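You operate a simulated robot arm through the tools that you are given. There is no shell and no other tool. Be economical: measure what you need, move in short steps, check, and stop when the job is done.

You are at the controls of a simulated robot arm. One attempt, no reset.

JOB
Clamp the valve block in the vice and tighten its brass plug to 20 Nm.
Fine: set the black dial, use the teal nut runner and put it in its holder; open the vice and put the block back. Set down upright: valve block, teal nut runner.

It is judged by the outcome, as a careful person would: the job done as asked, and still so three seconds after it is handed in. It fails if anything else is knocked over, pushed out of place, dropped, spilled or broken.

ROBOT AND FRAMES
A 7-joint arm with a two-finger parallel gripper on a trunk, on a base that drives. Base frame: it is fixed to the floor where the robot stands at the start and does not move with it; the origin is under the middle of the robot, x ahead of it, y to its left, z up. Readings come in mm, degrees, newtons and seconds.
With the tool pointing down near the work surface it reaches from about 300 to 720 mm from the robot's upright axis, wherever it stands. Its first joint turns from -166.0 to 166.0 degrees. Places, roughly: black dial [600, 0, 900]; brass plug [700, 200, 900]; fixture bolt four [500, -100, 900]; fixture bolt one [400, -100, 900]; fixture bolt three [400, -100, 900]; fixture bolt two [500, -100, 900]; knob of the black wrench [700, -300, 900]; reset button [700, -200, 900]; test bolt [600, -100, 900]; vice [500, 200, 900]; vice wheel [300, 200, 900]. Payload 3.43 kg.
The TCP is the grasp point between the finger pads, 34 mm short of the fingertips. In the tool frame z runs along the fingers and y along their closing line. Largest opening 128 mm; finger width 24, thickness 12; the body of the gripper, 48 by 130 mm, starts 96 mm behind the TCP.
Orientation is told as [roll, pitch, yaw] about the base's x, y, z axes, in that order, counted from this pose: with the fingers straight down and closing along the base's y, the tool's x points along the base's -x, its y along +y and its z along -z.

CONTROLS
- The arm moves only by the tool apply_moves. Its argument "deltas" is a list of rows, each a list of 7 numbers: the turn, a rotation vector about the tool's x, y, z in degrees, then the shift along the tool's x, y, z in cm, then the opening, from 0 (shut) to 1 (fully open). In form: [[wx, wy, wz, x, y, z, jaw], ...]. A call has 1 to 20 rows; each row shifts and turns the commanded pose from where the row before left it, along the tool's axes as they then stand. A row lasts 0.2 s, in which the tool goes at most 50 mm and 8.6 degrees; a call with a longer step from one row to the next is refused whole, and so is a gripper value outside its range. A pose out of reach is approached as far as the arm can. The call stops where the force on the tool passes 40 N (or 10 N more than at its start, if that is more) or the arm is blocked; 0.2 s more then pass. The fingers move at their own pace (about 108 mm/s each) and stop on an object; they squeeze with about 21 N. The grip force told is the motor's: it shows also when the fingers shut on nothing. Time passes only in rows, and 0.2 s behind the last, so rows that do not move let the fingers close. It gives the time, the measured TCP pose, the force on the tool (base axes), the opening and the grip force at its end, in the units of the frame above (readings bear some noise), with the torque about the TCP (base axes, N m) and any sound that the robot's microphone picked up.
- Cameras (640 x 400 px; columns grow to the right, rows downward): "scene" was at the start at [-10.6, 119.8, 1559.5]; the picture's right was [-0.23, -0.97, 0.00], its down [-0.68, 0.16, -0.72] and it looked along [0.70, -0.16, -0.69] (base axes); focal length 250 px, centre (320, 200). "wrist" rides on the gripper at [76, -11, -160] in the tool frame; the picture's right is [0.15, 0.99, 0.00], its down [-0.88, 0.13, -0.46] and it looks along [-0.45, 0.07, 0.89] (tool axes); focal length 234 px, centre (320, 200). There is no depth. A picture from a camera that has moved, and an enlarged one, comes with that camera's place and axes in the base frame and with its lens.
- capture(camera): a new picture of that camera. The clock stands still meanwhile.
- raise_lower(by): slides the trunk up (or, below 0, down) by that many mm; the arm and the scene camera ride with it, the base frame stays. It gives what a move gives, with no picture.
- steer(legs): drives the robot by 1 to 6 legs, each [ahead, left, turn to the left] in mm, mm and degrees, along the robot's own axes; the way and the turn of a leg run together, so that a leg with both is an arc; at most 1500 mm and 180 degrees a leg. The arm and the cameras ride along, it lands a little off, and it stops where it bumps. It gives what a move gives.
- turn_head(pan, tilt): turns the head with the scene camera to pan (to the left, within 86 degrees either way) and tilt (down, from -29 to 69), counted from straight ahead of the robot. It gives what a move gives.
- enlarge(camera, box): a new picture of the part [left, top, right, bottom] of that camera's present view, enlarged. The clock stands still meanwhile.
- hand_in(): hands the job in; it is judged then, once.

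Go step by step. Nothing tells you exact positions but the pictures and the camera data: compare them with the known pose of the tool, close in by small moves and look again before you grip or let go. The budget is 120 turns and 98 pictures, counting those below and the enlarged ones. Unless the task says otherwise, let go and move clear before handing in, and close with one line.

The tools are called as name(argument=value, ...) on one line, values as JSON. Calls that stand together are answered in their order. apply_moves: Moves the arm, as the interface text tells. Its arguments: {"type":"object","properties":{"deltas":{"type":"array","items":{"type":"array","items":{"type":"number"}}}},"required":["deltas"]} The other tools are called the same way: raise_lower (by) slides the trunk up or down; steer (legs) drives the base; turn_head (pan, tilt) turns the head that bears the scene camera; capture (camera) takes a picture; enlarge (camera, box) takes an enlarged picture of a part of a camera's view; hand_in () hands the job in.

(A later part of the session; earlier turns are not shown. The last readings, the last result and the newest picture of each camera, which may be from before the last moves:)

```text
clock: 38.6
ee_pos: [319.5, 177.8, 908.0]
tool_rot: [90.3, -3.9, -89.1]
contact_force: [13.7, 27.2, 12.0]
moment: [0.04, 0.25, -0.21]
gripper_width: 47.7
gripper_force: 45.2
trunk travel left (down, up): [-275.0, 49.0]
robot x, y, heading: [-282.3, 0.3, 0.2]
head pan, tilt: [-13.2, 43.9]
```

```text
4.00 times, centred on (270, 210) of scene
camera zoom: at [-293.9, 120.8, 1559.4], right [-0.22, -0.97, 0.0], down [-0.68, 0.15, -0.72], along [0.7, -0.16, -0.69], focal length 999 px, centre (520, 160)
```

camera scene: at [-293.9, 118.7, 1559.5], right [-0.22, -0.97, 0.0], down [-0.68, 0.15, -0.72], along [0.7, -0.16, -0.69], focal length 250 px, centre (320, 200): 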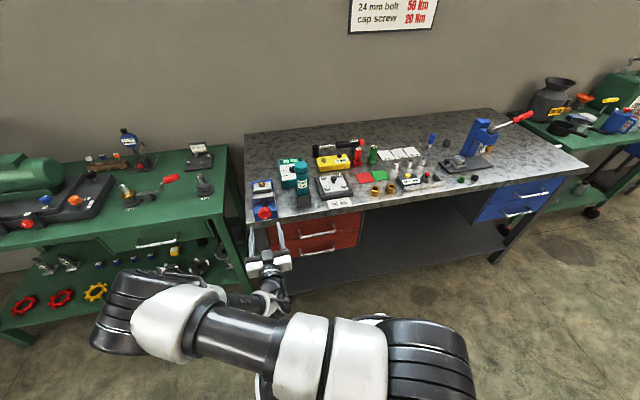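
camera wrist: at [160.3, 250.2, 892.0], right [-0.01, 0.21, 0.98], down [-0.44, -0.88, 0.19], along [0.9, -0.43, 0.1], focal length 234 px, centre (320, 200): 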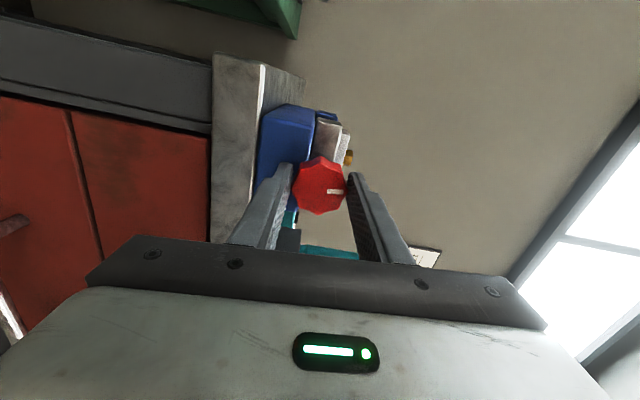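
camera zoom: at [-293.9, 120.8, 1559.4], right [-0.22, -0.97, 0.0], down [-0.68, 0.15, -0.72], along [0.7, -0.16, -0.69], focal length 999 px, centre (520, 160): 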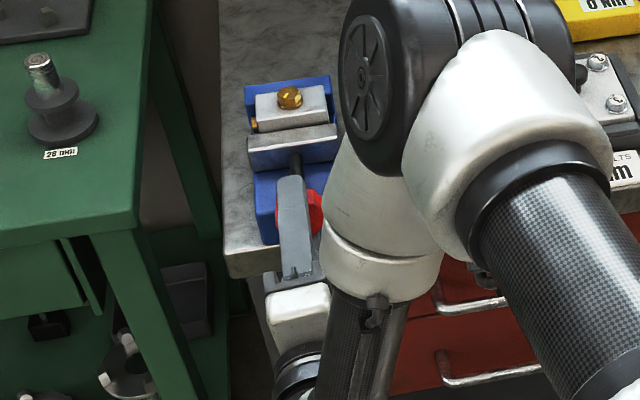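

The wheel keeps turning freely. I'll zoom in on the jaw gap.

enlarge(camera="scene", box=[272, 172, 312, 222])

```text
8.00 times, centred on (292, 197) of scene
camera zoom: at [-293.9, 120.8, 1559.4], right [-0.22, -0.97, 0.0], down [-0.68, 0.15, -0.72], along [0.7, -0.16, -0.69], focal length 1997 px, centre (544, 224)
```

zoom: 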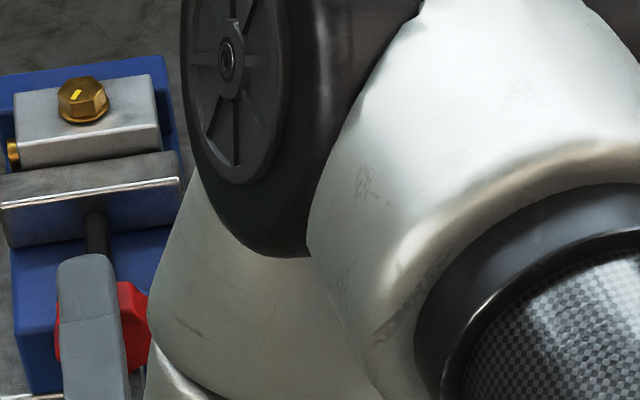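

A few mm of gap seem to remain. Release, swing back around the wheel without retreating, and look again.

apply_moves(deltas=[[0, 0, 0, 0, 0, 0, 0.6], [0, 0, 0, 0, 0, 0, 0.6], [0, 0, -8.6, 0, 0, 0, 0.6], [0, 0, -8.6, 0, 0, 0, 0.6], [0, 0, -8.6, 0, 0, 0, 0.6], [0, 0, -8.6, 0, 0, 0, 0.6], [0, 0, -8.6, 0, 0, 0, 0.6], [0, 0, -8.6, 0, 0, 0, 0.6], [0, 0, -8.6, 0, 0, 0, 0.6], [0, 0, -8.6, 0, 0, 0, 0.6], [0, 0, -8.6, 0, 0, 0, 0.6], [0, 0, -8.6, 0, 0, 0, 0.6], [0, 0, -8.6, 0, 0, 0, 0.6], [0, 0, -8.6, 0, 0, 0, 0.6], [0, 0, -8.6, 0, 0, 0, 0.6], [0, 0, -8.6, 0, 0, 0, 0.6], [0, 0, -8.6, 0, 0, 0, 0.6], [0, 0, -8.6, 0, 0, 0, 0.6], [0, 0, -8.6, 0, 0, 0, 0.6], [0, 0, -8.6, 0, 0, 0, 0.6]])

capture(camera="wrist")

```text
clock: 42.8
ee_pos: [319.2, 176.0, 906.5]
tool_rot: [-90.0, -21.1, 90.7]
contact_force: [0.0, -0.1, -0.5]
moment: [-0.01, 0.01, -0.03]
gripper_width: 76.6
gripper_force: 0.1
trunk travel left (down, up): [-275.0, 49.0]
robot x, y, heading: [-276.6, -1.0, 0.5]
head pan, tilt: [-13.2, 43.9]
```

```text
58 pictures are left
camera wrist: at [161.8, 98.7, 890.1], right [0.0, 0.22, -0.98], down [-0.47, 0.86, 0.19], along [0.89, 0.45, 0.1], focal length 234 px, centre (320, 200)
```

wrist: 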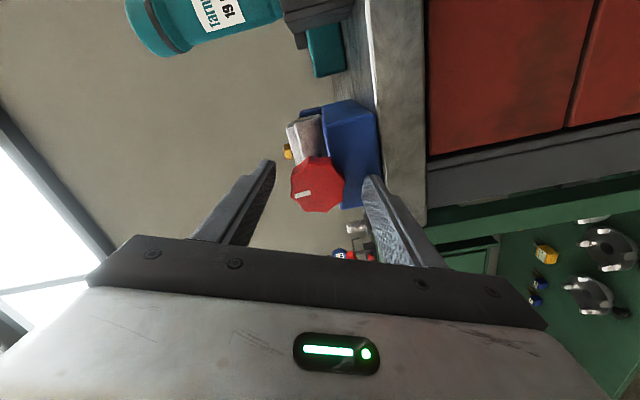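

Wheel is still centred. Regrip and turn again, ~155°.

apply_moves(deltas=[[0, 0, 0, 0, 0, 0, 0.1], [0, 0, 0, 0, 0, 0, 0.1], [0, 0, 0, 0, 0, 0, 0.1], [0, 0, 8.6, 0, 0, 0, 0.1], [0, 0, 8.6, 0, 0, 0, 0.1], [0, 0, 8.6, 0, 0, 0, 0.1], [0, 0, 8.6, 0, 0, 0, 0.1], [0, 0, 8.6, 0, 0, 0, 0.1], [0, 0, 8.6, 0, 0, 0, 0.1], [0, 0, 8.6, 0, 0, 0, 0.1], [0, 0, 8.6, 0, 0, 0, 0.1], [0, 0, 8.6, 0, 0, 0, 0.1], [0, 0, 8.6, 0, 0, 0, 0.1], [0, 0, 8.6, 0, 0, 0, 0.1], [0, 0, 8.6, 0, 0, 0, 0.1], [0, 0, 8.6, 0, 0, 0, 0.1], [0, 0, 8.6, 0, 0, 0, 0.1], [0, 0, 8.6, 0, 0, 0, 0.1], [0, 0, 8.6, 0, 0, 0, 0.1], [0, 0, 8.6, 0, 0, 0, 0.1]])

enlarge(camera="scene", box=[262, 172, 312, 222])

```text
clock: 47.0
ee_pos: [319.5, 173.6, 908.8]
tool_rot: [90.1, -12.6, -89.5]
contact_force: [-1.0, 9.7, 14.1]
moment: [-1.33, 0.14, 0.0]
gripper_width: 46.8
gripper_force: 45.1
trunk travel left (down, up): [-275.0, 49.0]
robot x, y, heading: [-281.9, -3.6, 0.5]
head pan, tilt: [-13.2, 43.9]
```

```text
8.00 times, centred on (287, 197) of scene
camera zoom: at [-295.3, 119.5, 1559.5], right [-0.22, -0.97, 0.0], down [-0.68, 0.15, -0.72], along [0.7, -0.16, -0.69], focal length 1997 px, centre (584, 224)
```

zoom: 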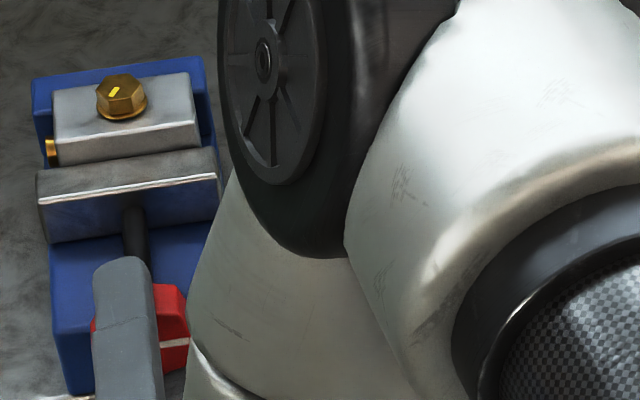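

Resisting torque now shows (−1.3 Nm) and the jaw is against the block. A little further to tighten.

apply_moves(deltas=[[0, 0, 6, 0, 0, 0, 0], [0, 0, 6, 0, 0, 0, 0], [0, 0, 6, 0, 0, 0, 0], [0, 0, 0, 0, 0, 0, 0]])

capture(camera="wrist")

```text
clock: 48.0
ee_pos: [319.4, 173.0, 907.5]
tool_rot: [90.2, 5.5, -89.4]
contact_force: [-0.6, 2.3, 17.5]
moment: [-0.46, -0.36, 0.23]
gripper_width: 47.2
gripper_force: 45.3
trunk travel left (down, up): [-275.0, 49.0]
robot x, y, heading: [-286.5, 0.3, 0.4]
head pan, tilt: [-13.2, 43.9]
```

```text
56 pictures are left
camera wrist: at [159.6, 249.4, 904.5], right [0.0, 0.05, 1.0], down [-0.45, -0.89, 0.04], along [0.89, -0.45, 0.03], focal length 234 px, centre (320, 200)
```

wrist: 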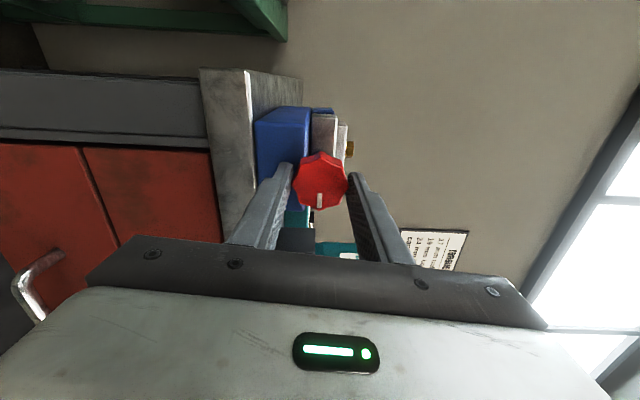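

The wheel has begun to slip in the grip, so the vice is as tight as I can make it. Release, back away and inspect.

apply_moves(deltas=[[0, 0, 0, 0, 0, 0, 0.6], [0, 0, 0, 0, 0, 0, 0.6], [0, 0, 0, 0, 0, -4, 0.6], [0, 0, 0, 0, 0, -4, 0.6], [0, 0, -8.6, 0, 0, 0, 0.6], [0, 0, -8.6, 0, 0, 0, 0.6], [0, 0, -8.6, 0, 0, 0, 0.6], [0, 0, -8.6, 0, 0, 0, 0.6], [0, 0, -8.6, 0, 0, 0, 0.6], [0, 0, -8.6, 0, 0, 0, 0.6], [0, 0, -8.6, 0, 0, 0, 0.6], [0, 0, -8.6, 0, 0, 0, 0.6], [0, 0, -8.6, 0, 0, 0, 0.6], [0, 0, -8.6, 0, 0, 0, 0.6], [0, 0, -3.5, 0, 0, 0, 0.6], [0, 0, 0, 0, 0, 0, 0.6]])

enlarge(camera="wrist", box=[240, 80, 400, 220])

enlarge(camera="scene", box=[240, 170, 300, 225])

```text
clock: 51.4
ee_pos: [240.2, 172.8, 904.8]
tool_rot: [90.3, -84.3, -89.6]
contact_force: [0.4, 0.1, 0.1]
moment: [0.0, 0.0, -0.04]
gripper_width: 76.6
gripper_force: 0.1
trunk travel left (down, up): [-275.0, 49.0]
robot x, y, heading: [-281.6, -2.2, 0.3]
head pan, tilt: [-13.2, 43.9]
```

```text
2.86 times, centred on (320, 150) of wrist
camera zoom: at [81.2, 168.4, 830.1], right [-0.01, 1.0, -0.05], down [-0.46, 0.04, 0.89], along [0.89, 0.03, 0.46], focal length 669 px, centre (320, 343)
```

zoom: 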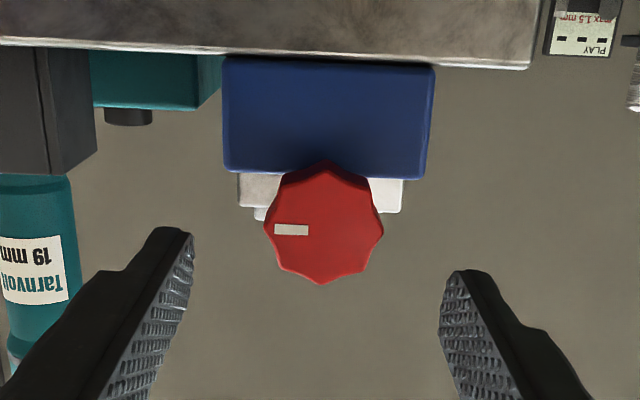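

```text
7.27 times, centred on (270, 198) of scene
camera zoom: at [-294.1, 118.8, 1559.5], right [-0.22, -0.97, 0.0], down [-0.68, 0.15, -0.72], along [0.7, -0.16, -0.69], focal length 1816 px, centre (684, 218)
```

zoom: 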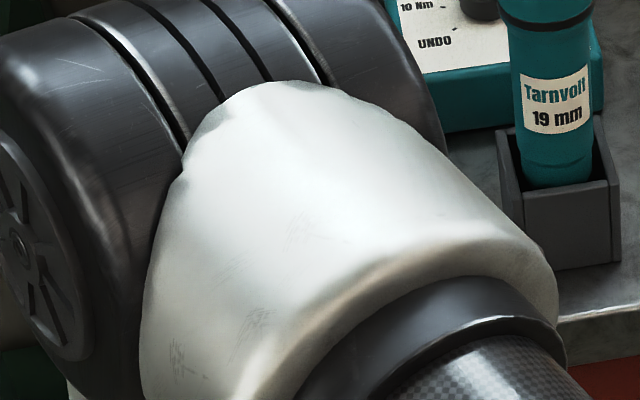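

The wheel turned ~270° before going tight. I raise the arm, return the tool to pointing down, and drive forward again to inspect from above.

apply_moves(deltas=[[0, 0, -5.5, 0, 0, 0, 0.6], [0, 0, 0, -4, 0, -1, 0.74], [0, 0, 0, -4, 0, -1, 0.74], [0, 0, 0, -4, 0, -1, 0.74], [0, 0, 0, -4, 0, -1, 0.74], [0, 8.2, 0, 0, 0, 0, 0.74], [0, 8.2, 0, 0, 0, 0, 0.74], [0, 8.2, 0, 0, 0, 0, 0.74], [0, 8.2, 0, 0, 0, 0, 0.74], [0, 8.2, 0, 0, 0, 0, 0.74], [0, 8.2, 0, 0, 0, 0, 0.74], [0, 8.2, 0, 0, 0, 0, 0.74], [0, 8.2, 0, 0, 0, 0, 0.74], [0, 8.2, 0, 0, 0, 0, 0.74], [0, 8.2, 0, 0, 0, 0, 0.74], [0, 8.0, 0, 0, 0, 0, 0.74], [0, 0, 0, 0, 0, 0, 0.74]])

steer(legs=[[230, 0, 0]])

enlarge(camera="wrist", box=[200, 20, 440, 220])

```text
clock: 55.0
ee_pos: [200.5, 173.3, 1067.4]
tool_rot: [0.5, 0.1, 0.6]
contact_force: [0.4, -0.5, -0.1]
moment: [-0.03, 0.0, 0.01]
gripper_width: 94.6
gripper_force: 0.0
trunk travel left (down, up): [-275.0, 49.0]
robot x, y, heading: [-284.8, -1.9, 0.3]
head pan, tilt: [-13.2, 43.9]
```

```text
clock: 56.7
ee_pos: [428.0, 171.8, 1066.4]
tool_rot: [0.3, 0.1, 0.4]
contact_force: [-0.5, 0.6, 0.8]
moment: [0.05, 0.03, -0.03]
gripper_width: 94.5
gripper_force: 0.1
trunk travel left (down, up): [-275.0, 49.0]
robot x, y, heading: [-59.2, 0.1, 0.2]
head pan, tilt: [-13.2, 43.9]
```

```text
2.00 times, centred on (320, 120) of wrist
camera zoom: at [352.8, 158.5, 1227.2], right [-0.15, 0.99, 0.01], down [0.88, 0.13, 0.46], along [0.45, 0.08, -0.89], focal length 468 px, centre (320, 360)
```

zoom: 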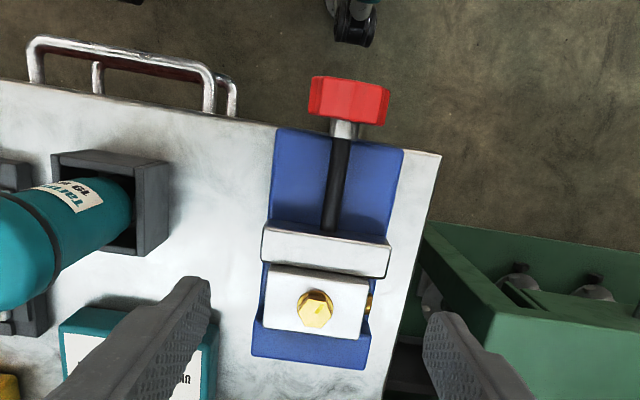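

The block is clamped between the jaws. Next, the nut runner: rise and move over it.

apply_moves(deltas=[[0, 0, 0, 0, 0, -4, 1], [0, 0, 0, 0, 0, -4, 1], [0, 0, 0, 0.3, -4.5, 0, 1], [0, 0, 0, 0.3, -4.5, 0, 1], [0, 0, 0, 0.3, -4.5, 0, 1], [0, 0, 0, 0, 0, 0, 1]])

capture(camera="wrist")

capture(camera="scene")

```text
clock: 58.1
ee_pos: [420.1, 35.2, 1142.5]
tool_rot: [0.3, 0.0, 0.3]
contact_force: [-0.1, 0.1, 0.4]
moment: [0.04, -0.02, 0.01]
gripper_width: 128.0
gripper_force: 0.1
trunk travel left (down, up): [-275.0, 49.0]
robot x, y, heading: [-54.9, -0.9, 0.2]
head pan, tilt: [-13.2, 43.9]
```

```text
52 pictures are left
camera wrist: at [345.3, 22.6, 1304.0], right [-0.15, 0.99, 0.01], down [0.88, 0.13, 0.46], along [0.45, 0.08, -0.89], focal length 234 px, centre (320, 200)
```

wrist: 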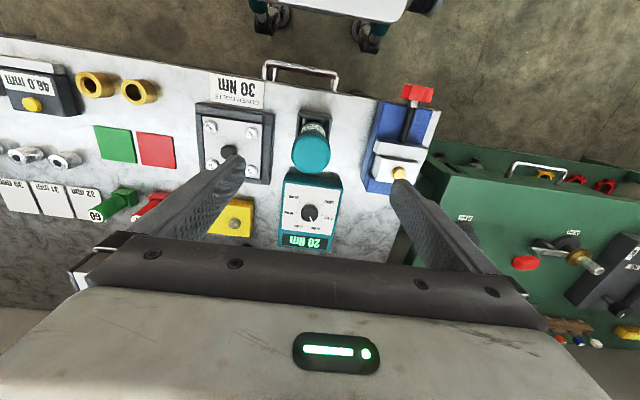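

```text
51 pictures are left
camera scene: at [-66.3, 119.7, 1559.5], right [-0.23, -0.97, 0.0], down [-0.68, 0.16, -0.72], along [0.7, -0.16, -0.69], focal length 250 px, centre (320, 200)
```

scene: 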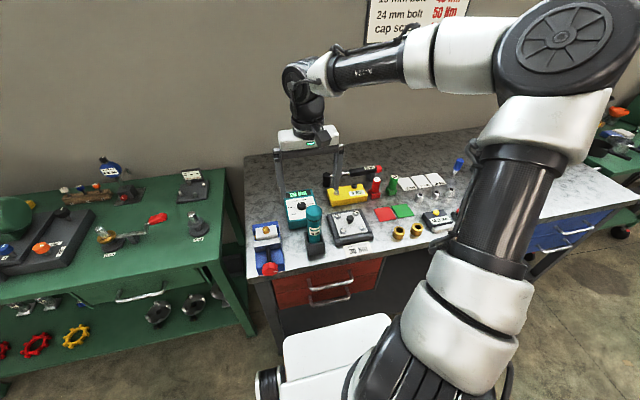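

I'll zoom on the runner for its exact axis and size.

enlarge(camera="wrist", box=[270, 90, 370, 190])

enlarge(camera="scene", box=[280, 190, 350, 270])

```text
4.00 times, centred on (320, 140) of wrist
camera zoom: at [345.3, 22.6, 1304.0], right [-0.15, 0.99, 0.01], down [0.88, 0.13, 0.46], along [0.45, 0.08, -0.89], focal length 937 px, centre (320, 440)
```

zoom: 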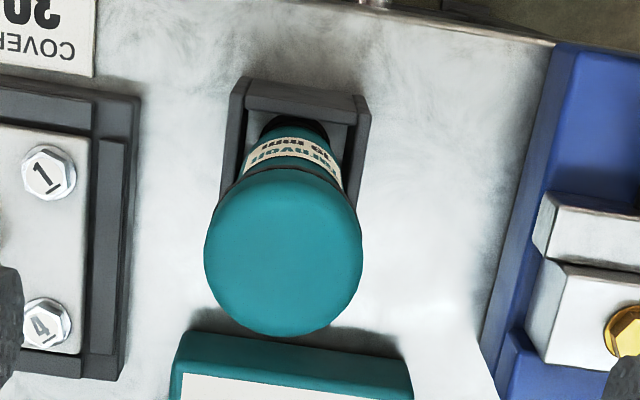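

```text
5.00 times, centred on (315, 230) of scene
camera zoom: at [-66.3, 119.7, 1559.5], right [-0.23, -0.97, 0.0], down [-0.68, 0.16, -0.72], along [0.7, -0.16, -0.69], focal length 1248 px, centre (345, 50)
```

zoom: 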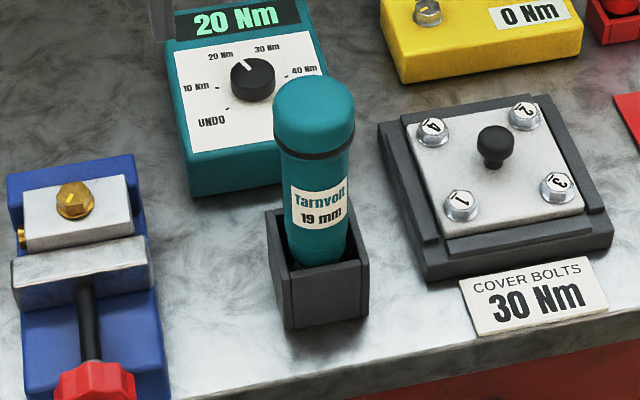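

Runner axis ≈[421,27], top z≈1042, cap 45 mm. Centre and descend halfway, then check.

apply_moves(deltas=[[0, 0, 0, 0, -0.8, 0, 1], [0, 0, 0, 0, 0, 4, 1], [0, 0, 0, 0, 0, 4, 1], [0, 0, 0, 0, 0, 0, 1]])

capture(camera="wrist")

```text
clock: 59.1
ee_pos: [422.3, 28.2, 1064.7]
tool_rot: [0.4, -0.1, 0.4]
contact_force: [-0.3, 0.9, 0.3]
moment: [0.01, 0.0, -0.01]
gripper_width: 127.9
gripper_force: 0.0
trunk travel left (down, up): [-275.0, 49.0]
robot x, y, heading: [-57.1, 1.6, 0.3]
head pan, tilt: [-13.2, 43.9]
```

```text
48 pictures are left
camera wrist: at [346.4, 15.6, 1225.0], right [-0.15, 0.99, 0.01], down [0.88, 0.13, 0.46], along [0.45, 0.08, -0.89], focal length 234 px, centre (320, 200)
```

wrist: 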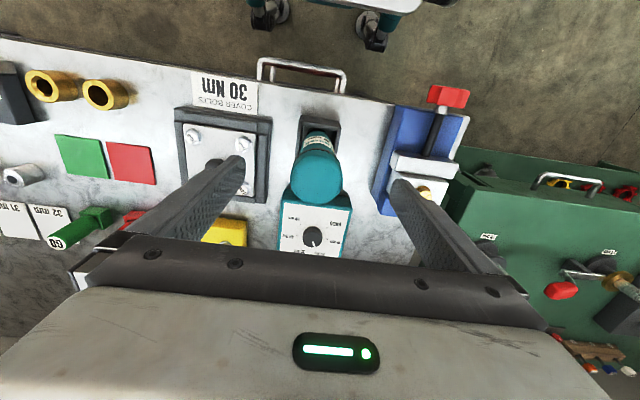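

Well centred. Descend to z≈965 and grip the runner's body.

apply_moves(deltas=[[0, 0, 0, 0, 0, 4, 1], [0, 0, 0, 0, 0, 4, 1], [0, 0, 0, 0, 0, 1.9, 1], [0, 0, 0, 0, 0, 0, 0.5], [0, 0, 0, 0, 0, 0, 0.1], [0, 0, 0, 0, 0, 0, 0.1], [0, 0, 0, 0, 0, 0, 0.1]])

capture(camera="wrist")

enlarge(camera="scene", box=[270, 170, 360, 270])

```text
clock: 60.7
ee_pos: [419.4, 30.1, 967.8]
tool_rot: [0.4, -0.1, 0.3]
contact_force: [0.8, -1.9, -0.3]
moment: [-0.04, -0.01, -0.01]
gripper_width: 48.1
gripper_force: 21.0
trunk travel left (down, up): [-275.0, 49.0]
robot x, y, heading: [-57.2, -0.2, 0.1]
head pan, tilt: [-13.2, 43.9]
```

```text
47 pictures are left
camera wrist: at [344.9, 16.7, 1127.7], right [-0.15, 0.99, 0.01], down [0.88, 0.13, 0.46], along [0.45, 0.08, -0.89], focal length 234 px, centre (320, 200)
```

wrist: 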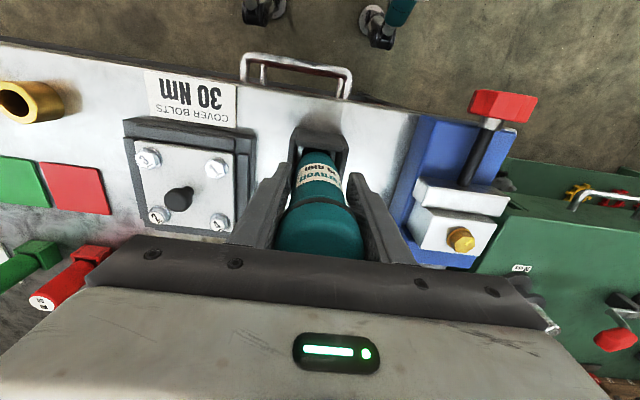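

```text
4.00 times, centred on (315, 220) of scene
camera zoom: at [-66.1, 119.8, 1559.5], right [-0.23, -0.97, 0.0], down [-0.68, 0.16, -0.72], along [0.7, -0.16, -0.69], focal length 999 px, centre (340, 120)
```

zoom: 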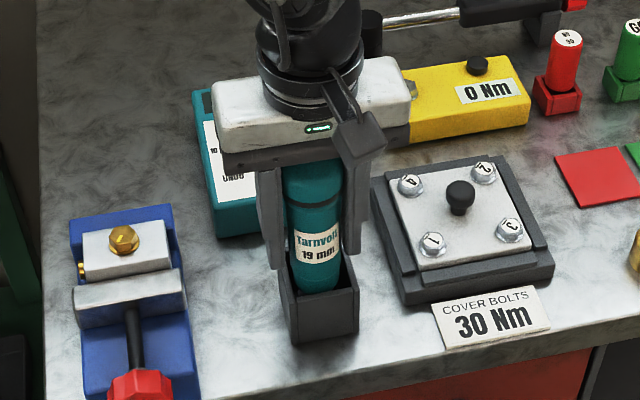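

Runner gripped (48 mm). Lift straight out of the holder.

apply_moves(deltas=[[0, 0, 0, 0, 0, -2, 0.1], [0, 0, 0, 0, 0, -3, 0.1], [0, 0, 0, 0, 0, -4, 0.1], [0, 0, 0, 0, 0, -4, 0.1], [0, 0, 0, 0, 0, -3, 0.1], [0, 0, 0, 0, 0, 0, 0.1]])

capture(camera="scene")

capture(camera="wrist")

```text
clock: 62.1
ee_pos: [420.4, 27.2, 1125.9]
tool_rot: [0.4, 0.0, 0.4]
contact_force: [0.7, 0.4, -5.3]
moment: [0.01, 0.05, 0.0]
gripper_width: 47.9
gripper_force: 20.6
trunk travel left (down, up): [-275.0, 49.0]
robot x, y, heading: [-55.4, 1.7, 0.3]
head pan, tilt: [-13.2, 43.9]
```

```text
45 pictures are left
camera scene: at [-66.0, 119.9, 1559.5], right [-0.23, -0.97, 0.0], down [-0.68, 0.16, -0.72], along [0.7, -0.16, -0.69], focal length 250 px, centre (320, 200)
```

scene: 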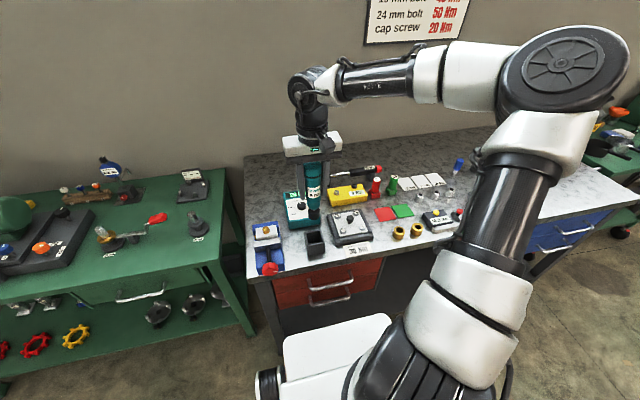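

```text
44 pictures are left
camera wrist: at [345.3, 14.3, 1287.6], right [-0.15, 0.99, 0.01], down [0.88, 0.13, 0.46], along [0.45, 0.08, -0.89], focal length 234 px, centre (320, 200)
```

wrist: 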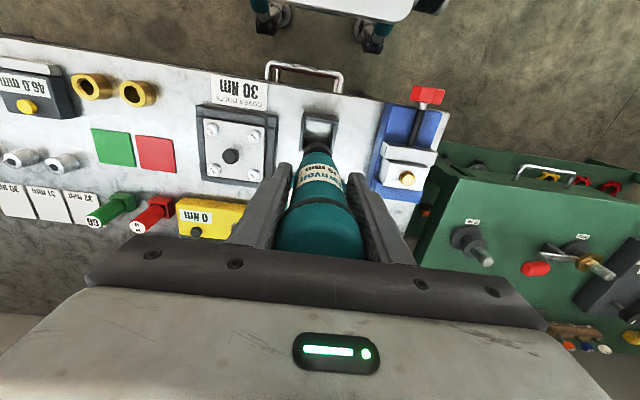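

enlarge(camera="scene", box=[270, 130, 360, 250])

enlarge(camera="wrist", box=[270, 100, 440, 240])

```text
3.33 times, centred on (315, 190) of scene
camera zoom: at [-66.0, 119.9, 1559.5], right [-0.23, -0.97, 0.0], down [-0.68, 0.16, -0.72], along [0.7, -0.16, -0.69], focal length 832 px, centre (337, 233)
```

zoom: 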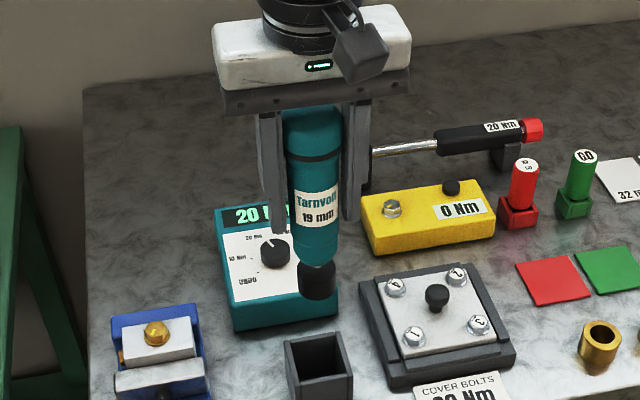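

```text
2.86 times, centred on (355, 170) of wrist
camera zoom: at [345.3, 14.3, 1287.6], right [-0.15, 0.99, 0.01], down [0.88, 0.13, 0.46], along [0.45, 0.08, -0.89], focal length 669 px, centre (220, 286)
```

zoom: 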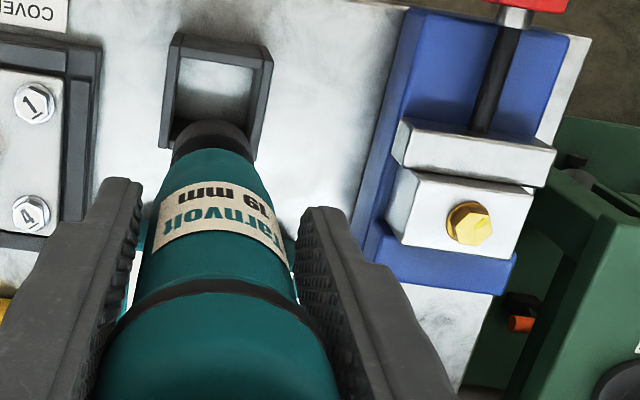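

Socket bottom is ~113 mm below the TCP. Carry the runner over the plug ≈[460,175.5] and look.

apply_moves(deltas=[[0, 0, 0, -1, 3.7, 0, 0.1], [0, 0, 0, -1, 3.7, 0, 0.1], [0, 0, 0, -1, 3.7, 0, 0.1], [0, 0, 0, -1, 3.7, 0, 0.1], [0, 0, 0, 0, 0, 2, 0.1], [0, 0, 0, 0, 0, 1.5, 0.1], [0, 0, 0, 0, 0, 0, 0.1]])

enlarge(camera="wrist", box=[240, 80, 400, 220])

enlarge(camera="scene", box=[235, 160, 315, 280])

```text
clock: 63.7
ee_pos: [461.2, 176.6, 1091.6]
tool_rot: [0.4, 0.0, 0.4]
contact_force: [-0.1, -0.6, -4.7]
moment: [0.02, 0.03, -0.02]
gripper_width: 47.9
gripper_force: 21.0
trunk travel left (down, up): [-275.0, 49.0]
robot x, y, heading: [-53.6, -1.3, 0.4]
head pan, tilt: [-13.2, 43.9]
```

```text
2.86 times, centred on (320, 150) of wrist
camera zoom: at [385.9, 163.8, 1251.7], right [-0.15, 0.99, 0.01], down [0.88, 0.13, 0.46], along [0.45, 0.08, -0.89], focal length 669 px, centre (320, 343)
```

zoom: 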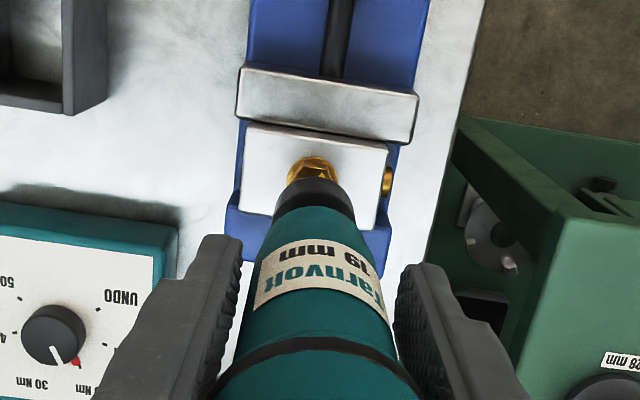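

```text
3.33 times, centred on (275, 220) of scene
camera zoom: at [-65.8, 120.1, 1559.5], right [-0.23, -0.97, 0.0], down [-0.68, 0.16, -0.72], along [0.7, -0.16, -0.69], focal length 832 px, centre (470, 133)
```

zoom: 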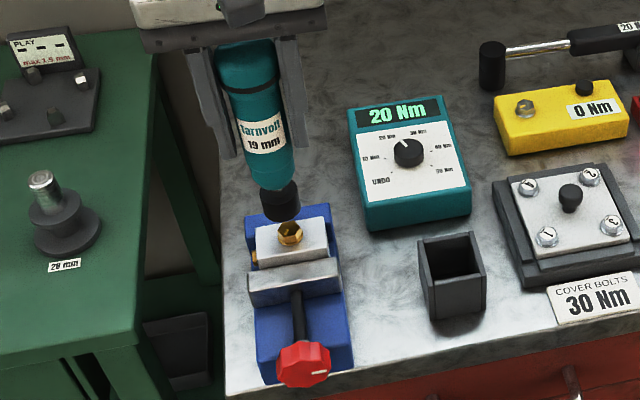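

Nearly aligned; plug is ≈1.5 mm toward −y from the socket. Correct and lower to just above it.

apply_moves(deltas=[[0, 0, 0, 0, -0.16, 1, 0.1], [0, 0, 0, 0, 0, 1, 0.1], [0, 0, 0, 0, 0, 0, 0.1]])

enlarge(camera="wrist", box=[270, 90, 370, 190])

enlarge(camera="scene", box=[240, 190, 300, 250])

```text
clock: 64.5
ee_pos: [460.1, 173.6, 1072.0]
tool_rot: [0.4, -0.1, 0.4]
contact_force: [0.1, -0.6, -6.6]
moment: [-0.01, 0.03, 0.01]
gripper_width: 47.7
gripper_force: 21.3
trunk travel left (down, up): [-275.0, 49.0]
robot x, y, heading: [-55.3, 1.5, 0.4]
head pan, tilt: [-13.2, 43.9]
```

```text
4.00 times, centred on (320, 140) of wrist
camera zoom: at [385.2, 162.0, 1232.4], right [-0.15, 0.99, 0.01], down [0.88, 0.13, 0.46], along [0.45, 0.08, -0.89], focal length 937 px, centre (320, 440)
```

zoom: 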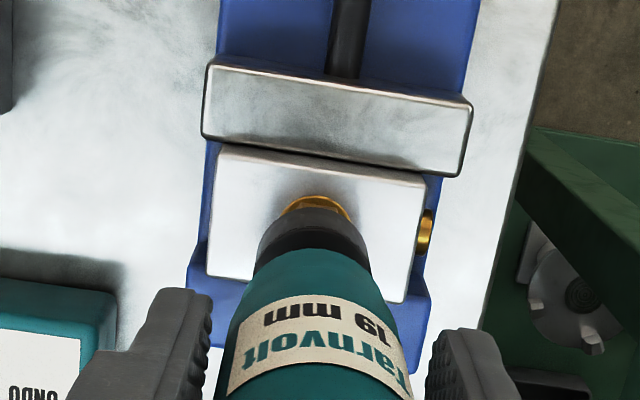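

```text
6.67 times, centred on (270, 220) of scene
camera zoom: at [-65.8, 120.0, 1559.5], right [-0.23, -0.97, 0.0], down [-0.68, 0.16, -0.72], along [0.7, -0.16, -0.69], focal length 1664 px, centre (653, 67)
```

zoom: 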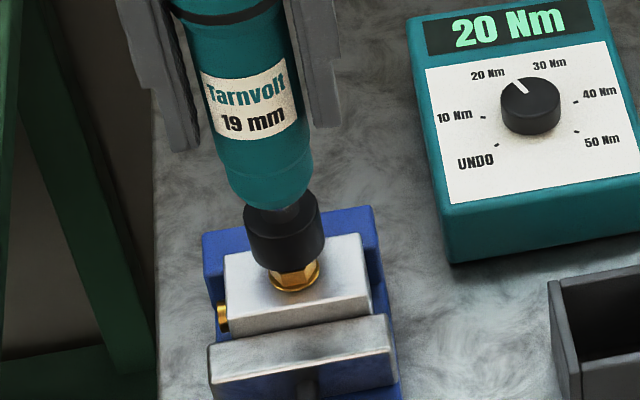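

Aligned within about 1 mm. Lower the socket onto the plug in small steps.

apply_moves(deltas=[[0, 0, 0, 0, 0, 0.5, 0.1], [0, 0, 0, 0, 0, 0.5, 0.1], [0, 0, 0, 0, 0, 0.5, 0.1], [0, 0, 0, 0, 0, 0.3, 0.1], [0, 0, 0, 0, 0, 0, 0.1]])

enlarge(camera="scene", box=[240, 180, 340, 260])

```text
clock: 65.7
ee_pos: [457.6, 174.4, 1056.7]
tool_rot: [0.5, -0.3, 0.3]
contact_force: [4.1, -2.2, 30.0]
moment: [-0.34, -0.12, 0.0]
gripper_width: 47.7
gripper_force: 21.3
trunk travel left (down, up): [-275.0, 49.0]
robot x, y, heading: [-54.7, 2.7, 0.0]
head pan, tilt: [-13.2, 43.9]
```

```text
5.00 times, centred on (290, 220) of scene
camera zoom: at [-68.0, 118.9, 1559.8], right [-0.23, -0.97, 0.0], down [-0.67, 0.16, -0.72], along [0.7, -0.16, -0.69], focal length 1248 px, centre (470, 100)
```

zoom: 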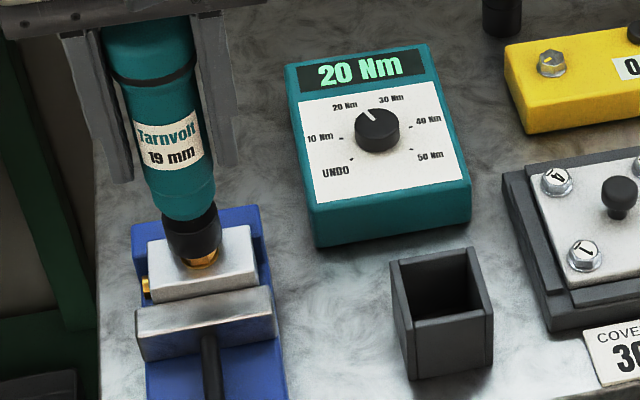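

Contact, but some brass still shows below the socket. Close look.

enlarge(camera="scene", box=[255, 210, 290, 245])

enlarge(camera="wrist", box=[290, 110, 350, 170])

```text
11.43 times, centred on (272, 228) of scene
camera zoom: at [-68.0, 118.9, 1559.8], right [-0.23, -0.97, 0.0], down [-0.67, 0.16, -0.72], along [0.7, -0.16, -0.69], focal length 2853 px, centre (863, -114)
```

zoom: 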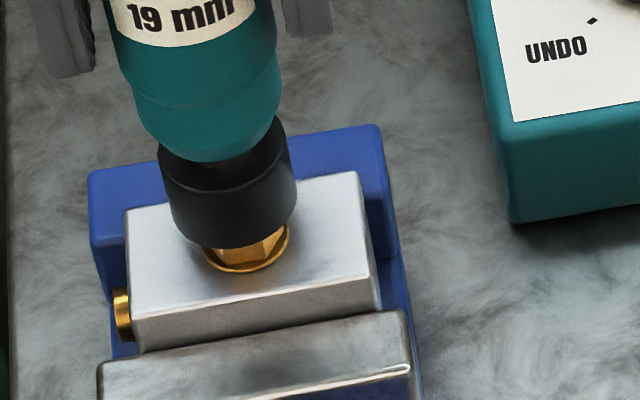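

```text
6.67 times, centred on (320, 140) of wrist
camera zoom: at [383.1, 161.8, 1216.5], right [-0.15, 0.99, 0.01], down [0.88, 0.13, 0.46], along [0.45, 0.08, -0.89], focal length 1561 px, centre (320, 600)
```

zoom: 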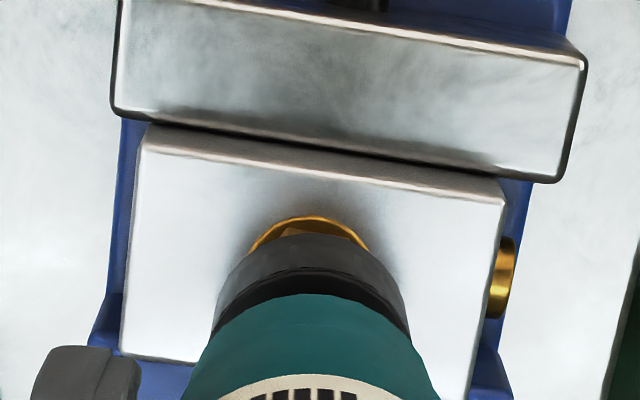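

The socket sits on top of the hex, about 4 mm too far toward +x (the runner is held slightly ahead of the tool axis). Lift, shift −4 mm in x and look.

apply_moves(deltas=[[0, 0, 0, 0, 0, -1.0, 0.1], [0, 0, 0, 0.4, 0, 0, 0.1], [0, 0, 0, 0, 0, 0, 0.1]])

enlarge(camera="scene", box=[255, 210, 290, 245])

enlarge(camera="wrist", box=[290, 110, 350, 170])

```text
clock: 66.5
ee_pos: [454.6, 174.5, 1063.6]
tool_rot: [0.4, 0.1, 0.4]
contact_force: [0.2, 0.1, -6.1]
moment: [0.0, 0.0, 0.03]
gripper_width: 47.6
gripper_force: 21.0
trunk travel left (down, up): [-275.0, 49.0]
robot x, y, heading: [-54.8, -2.3, 0.3]
head pan, tilt: [-13.2, 43.9]
```

```text
11.43 times, centred on (272, 228) of scene
camera zoom: at [-65.9, 120.0, 1559.3], right [-0.23, -0.97, 0.0], down [-0.68, 0.16, -0.72], along [0.7, -0.16, -0.69], focal length 2853 px, centre (863, -114)
```

zoom: 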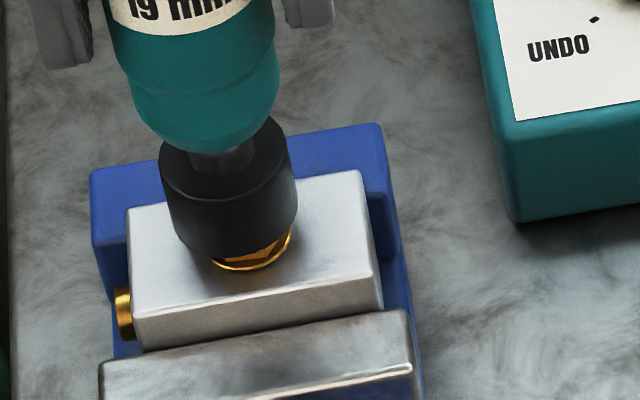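

```text
6.67 times, centred on (320, 140) of wrist
camera zoom: at [380.4, 162.1, 1224.1], right [-0.15, 0.99, 0.01], down [0.88, 0.13, 0.45], along [0.45, 0.08, -0.89], focal length 1561 px, centre (320, 600)
```

zoom: 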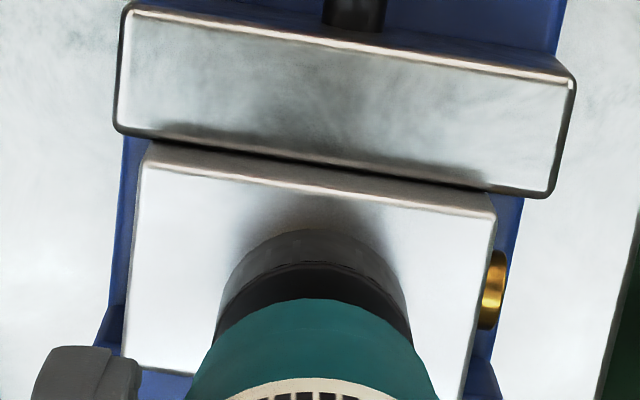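

The socket is spring-loaded; comparing both views, it's still ≈3.3 mm too far +x and ≈1.3 mm too far +y. Correct and check.

apply_moves(deltas=[[0, 0, 0, 0, 0, -0.5, 0.1], [0, 0, 0, 0.33, -0.13, 0, 0.1], [0, 0, 0, 0, 0, 0, 0.1]])

enlarge(camera="scene", box=[255, 210, 290, 245])

enlarge(camera="wrist", box=[290, 110, 350, 170])

```text
clock: 67.3
ee_pos: [451.8, 173.5, 1069.1]
tool_rot: [0.5, -0.1, 0.3]
contact_force: [0.0, 0.1, -4.8]
moment: [0.02, 0.01, -0.01]
gripper_width: 47.9
gripper_force: 21.1
trunk travel left (down, up): [-275.0, 49.0]
robot x, y, heading: [-50.8, -0.9, -0.0]
head pan, tilt: [-13.2, 43.9]
```

```text
11.43 times, centred on (272, 228) of scene
camera zoom: at [-65.9, 120.0, 1559.5], right [-0.23, -0.97, 0.0], down [-0.68, 0.16, -0.72], along [0.7, -0.16, -0.69], focal length 2853 px, centre (863, -114)
```

zoom: 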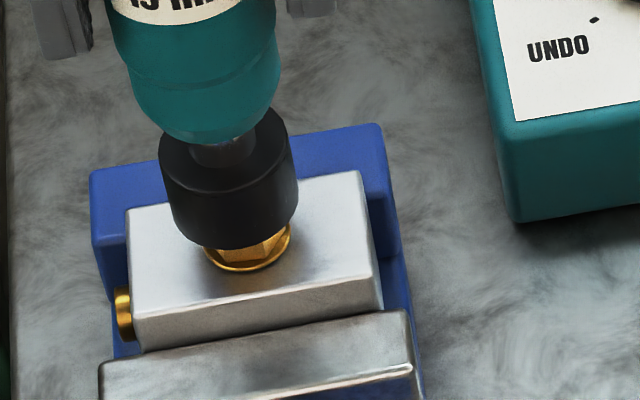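

```text
6.67 times, centred on (320, 140) of wrist
camera zoom: at [377.5, 161.0, 1230.4], right [-0.15, 0.99, 0.01], down [0.88, 0.13, 0.46], along [0.45, 0.08, -0.89], focal length 1561 px, centre (320, 600)
```

zoom: 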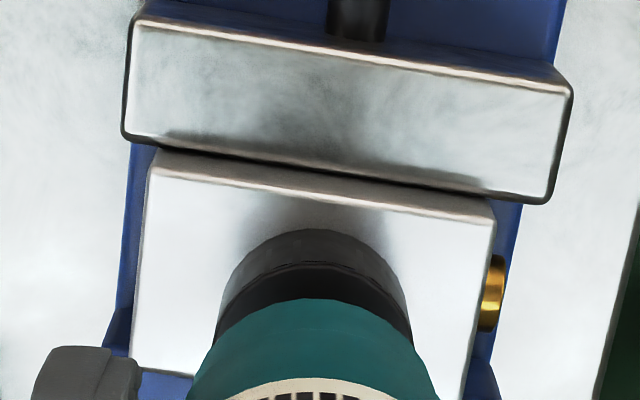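

Remaining offset ≈1 mm in x and y. Correct it and lower gently.

apply_moves(deltas=[[0, 0, 0, 0.09, -0.1, 0, 0.1], [0, 0, 0, 0, 0, 0.5, 0.1], [0, 0, 0, 0, 0, 0.4, 0.1], [0, 0, 0, 0, 0, 0.4, 0.1], [0, 0, 0, 0, 0, 0, 0.1]])

enlarge(camera="scene", box=[255, 210, 290, 245])

```text
clock: 68.5
ee_pos: [451.3, 174.4, 1056.2]
tool_rot: [0.4, 0.0, 0.4]
contact_force: [-0.1, -0.1, 0.9]
moment: [-0.1, -0.01, -0.01]
gripper_width: 47.7
gripper_force: 21.1
trunk travel left (down, up): [-275.0, 49.0]
robot x, y, heading: [-58.0, 0.9, 0.3]
head pan, tilt: [-13.2, 43.9]
```

```text
11.43 times, centred on (272, 228) of scene
camera zoom: at [-66.2, 119.8, 1559.6], right [-0.23, -0.97, 0.0], down [-0.68, 0.16, -0.72], along [0.7, -0.16, -0.69], focal length 2853 px, centre (863, -114)
```

zoom: 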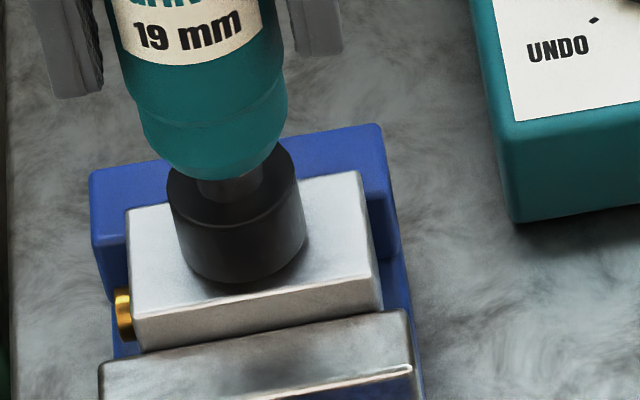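

The socket is now over the plug. Press down gently to engage the runner.

apply_moves(deltas=[[0, 0, 0, 0, 0, 0.3, 0.1], [0, 0, 0, 0, 0, 0.3, 0.1], [0, 0, 0, 0, 0, 0, 0.1], [0, 0, 0, 0, 0, 0, 0.1], [0, 0, 0, 0, 0, 0, 0.1]])

enlarge(camera="scene", box=[240, 180, 340, 260])

```text
clock: 69.7
ee_pos: [451.1, 173.0, 1051.7]
tool_rot: [0.4, -0.1, 0.3]
contact_force: [1.3, 1.5, 6.2]
moment: [0.07, -0.06, 0.04]
gripper_width: 47.8
gripper_force: 20.7
trunk travel left (down, up): [-275.0, 49.0]
robot x, y, heading: [-57.8, -0.9, 0.5]
head pan, tilt: [-13.2, 43.9]
```

```text
5.00 times, centred on (290, 220) of scene
camera zoom: at [-66.5, 119.9, 1559.5], right [-0.23, -0.97, 0.0], down [-0.68, 0.16, -0.72], along [0.7, -0.16, -0.69], focal length 1248 px, centre (470, 100)
```

zoom: 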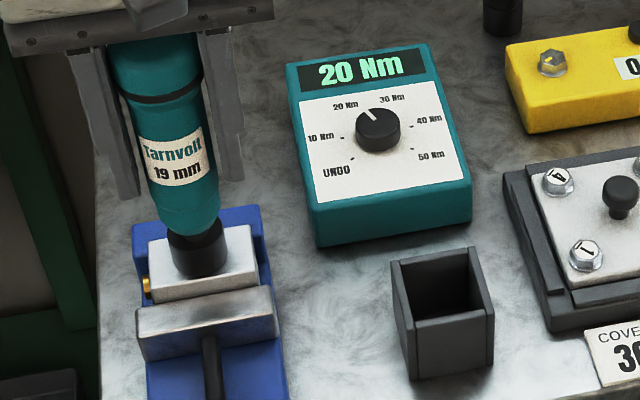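

Spring force ~11 N so far; press further.

apply_moves(deltas=[[0, 0, 0, 0, 0, 0.3, 0.1], [0, 0, 0, 0, 0, 0.3, 0.1], [0, 0, 0, 0, 0, 0.2, 0.1], [0, 0, 0, 0, 0, 0, 0.1], [0, 0, 0, 0, 0, 0, 0.1], [0, 0, 0, 0, 0, 0, 0.1]])

```text
clock: 71.1
ee_pos: [449.3, 172.5, 1044.0]
tool_rot: [0.4, -0.2, 0.4]
contact_force: [0.8, 3.9, 31.7]
moment: [0.26, -0.21, -0.03]
gripper_width: 48.0
gripper_force: 21.2
trunk travel left (down, up): [-275.0, 49.0]
robot x, y, heading: [-55.2, -0.9, 0.3]
head pan, tilt: [-13.2, 43.9]
```

No sound yet at ~37 N push. Look at the state.

enlarge(camera="scene", box=[230, 170, 330, 250])

enlarge(camera="wrist", box=[250, 110, 390, 230])

```text
5.00 times, centred on (280, 210) of scene
camera zoom: at [-68.3, 119.4, 1559.6], right [-0.23, -0.97, 0.0], down [-0.67, 0.16, -0.72], along [0.7, -0.16, -0.69], focal length 1248 px, centre (520, 150)
```

zoom: 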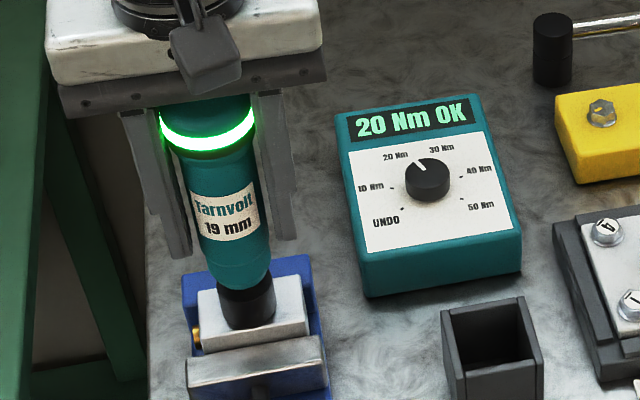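

```text
3.33 times, centred on (320, 170) of wrist
camera zoom: at [373.8, 159.6, 1204.6], right [-0.15, 0.99, 0.01], down [0.88, 0.13, 0.46], along [0.45, 0.08, -0.89], focal length 781 px, centre (320, 300)
```

zoom: 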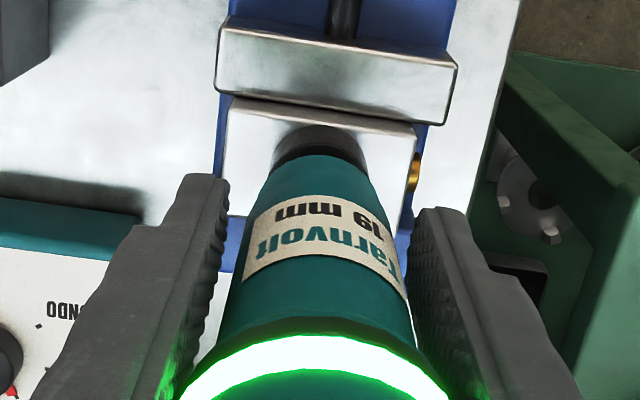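

"20 Nm OK" and a green ring — the plug is tightened. Lift the runner off and carry it back over its holder.

apply_moves(deltas=[[0, 0, 0, 0, 0, -1, 0.1], [0, 0, 0, 0, 0, -2, 0.1], [0, 0, 0, 0, 0, -3, 0.1], [0, 0, 0, 0, 0, -3, 0.1], [0, 0, 0, 0.8, -3.6, 0, 0.1], [0, 0, 0, 0.8, -3.6, 0, 0.1], [0, 0, 0, 0.8, -3.6, 0, 0.1], [0, 0, 0, 0.78, -3.61, 0, 0.1], [0, 0, 0, 0, 0, 0, 0.1], [0, 0, 0, 0, 0, 3, 0.1], [0, 0, 0, 0, 0, 3, 0.1], [0, 0, 0, 0, 0, 0, 0.1]])

enlarge(camera="wrist", box=[270, 90, 370, 190])

enlarge(camera="scene", box=[230, 160, 350, 260])

```text
clock: 73.7
ee_pos: [419.8, 27.6, 1071.8]
tool_rot: [0.4, 0.1, 0.4]
contact_force: [0.2, 0.4, -6.3]
moment: [0.02, 0.03, 0.01]
gripper_width: 47.7
gripper_force: 20.7
trunk travel left (down, up): [-275.0, 49.0]
robot x, y, heading: [-55.4, 1.5, 0.1]
head pan, tilt: [-13.2, 43.9]
```

```text
4.00 times, centred on (320, 140) of wrist
camera zoom: at [344.8, 15.6, 1232.5], right [-0.15, 0.99, 0.01], down [0.88, 0.13, 0.46], along [0.45, 0.08, -0.89], focal length 937 px, centre (320, 440)
```

zoom: 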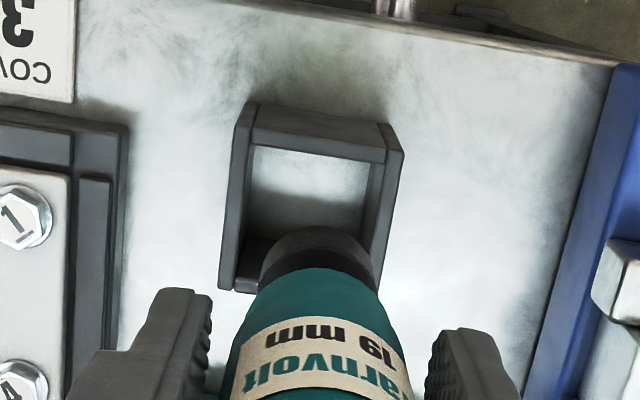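

```text
4.00 times, centred on (290, 210) of scene
camera zoom: at [-65.8, 119.9, 1559.5], right [-0.23, -0.97, 0.0], down [-0.68, 0.16, -0.72], along [0.7, -0.16, -0.69], focal length 999 px, centre (440, 160)
```

zoom: 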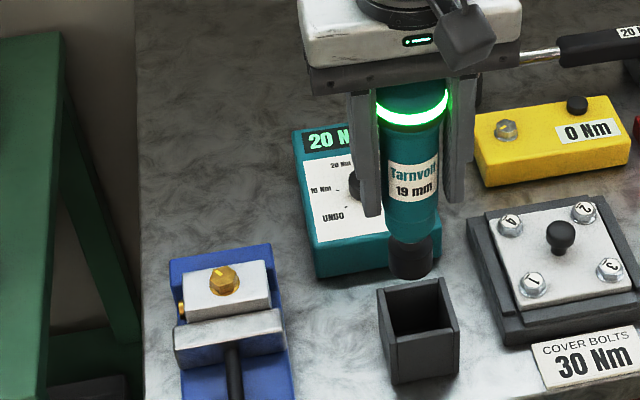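

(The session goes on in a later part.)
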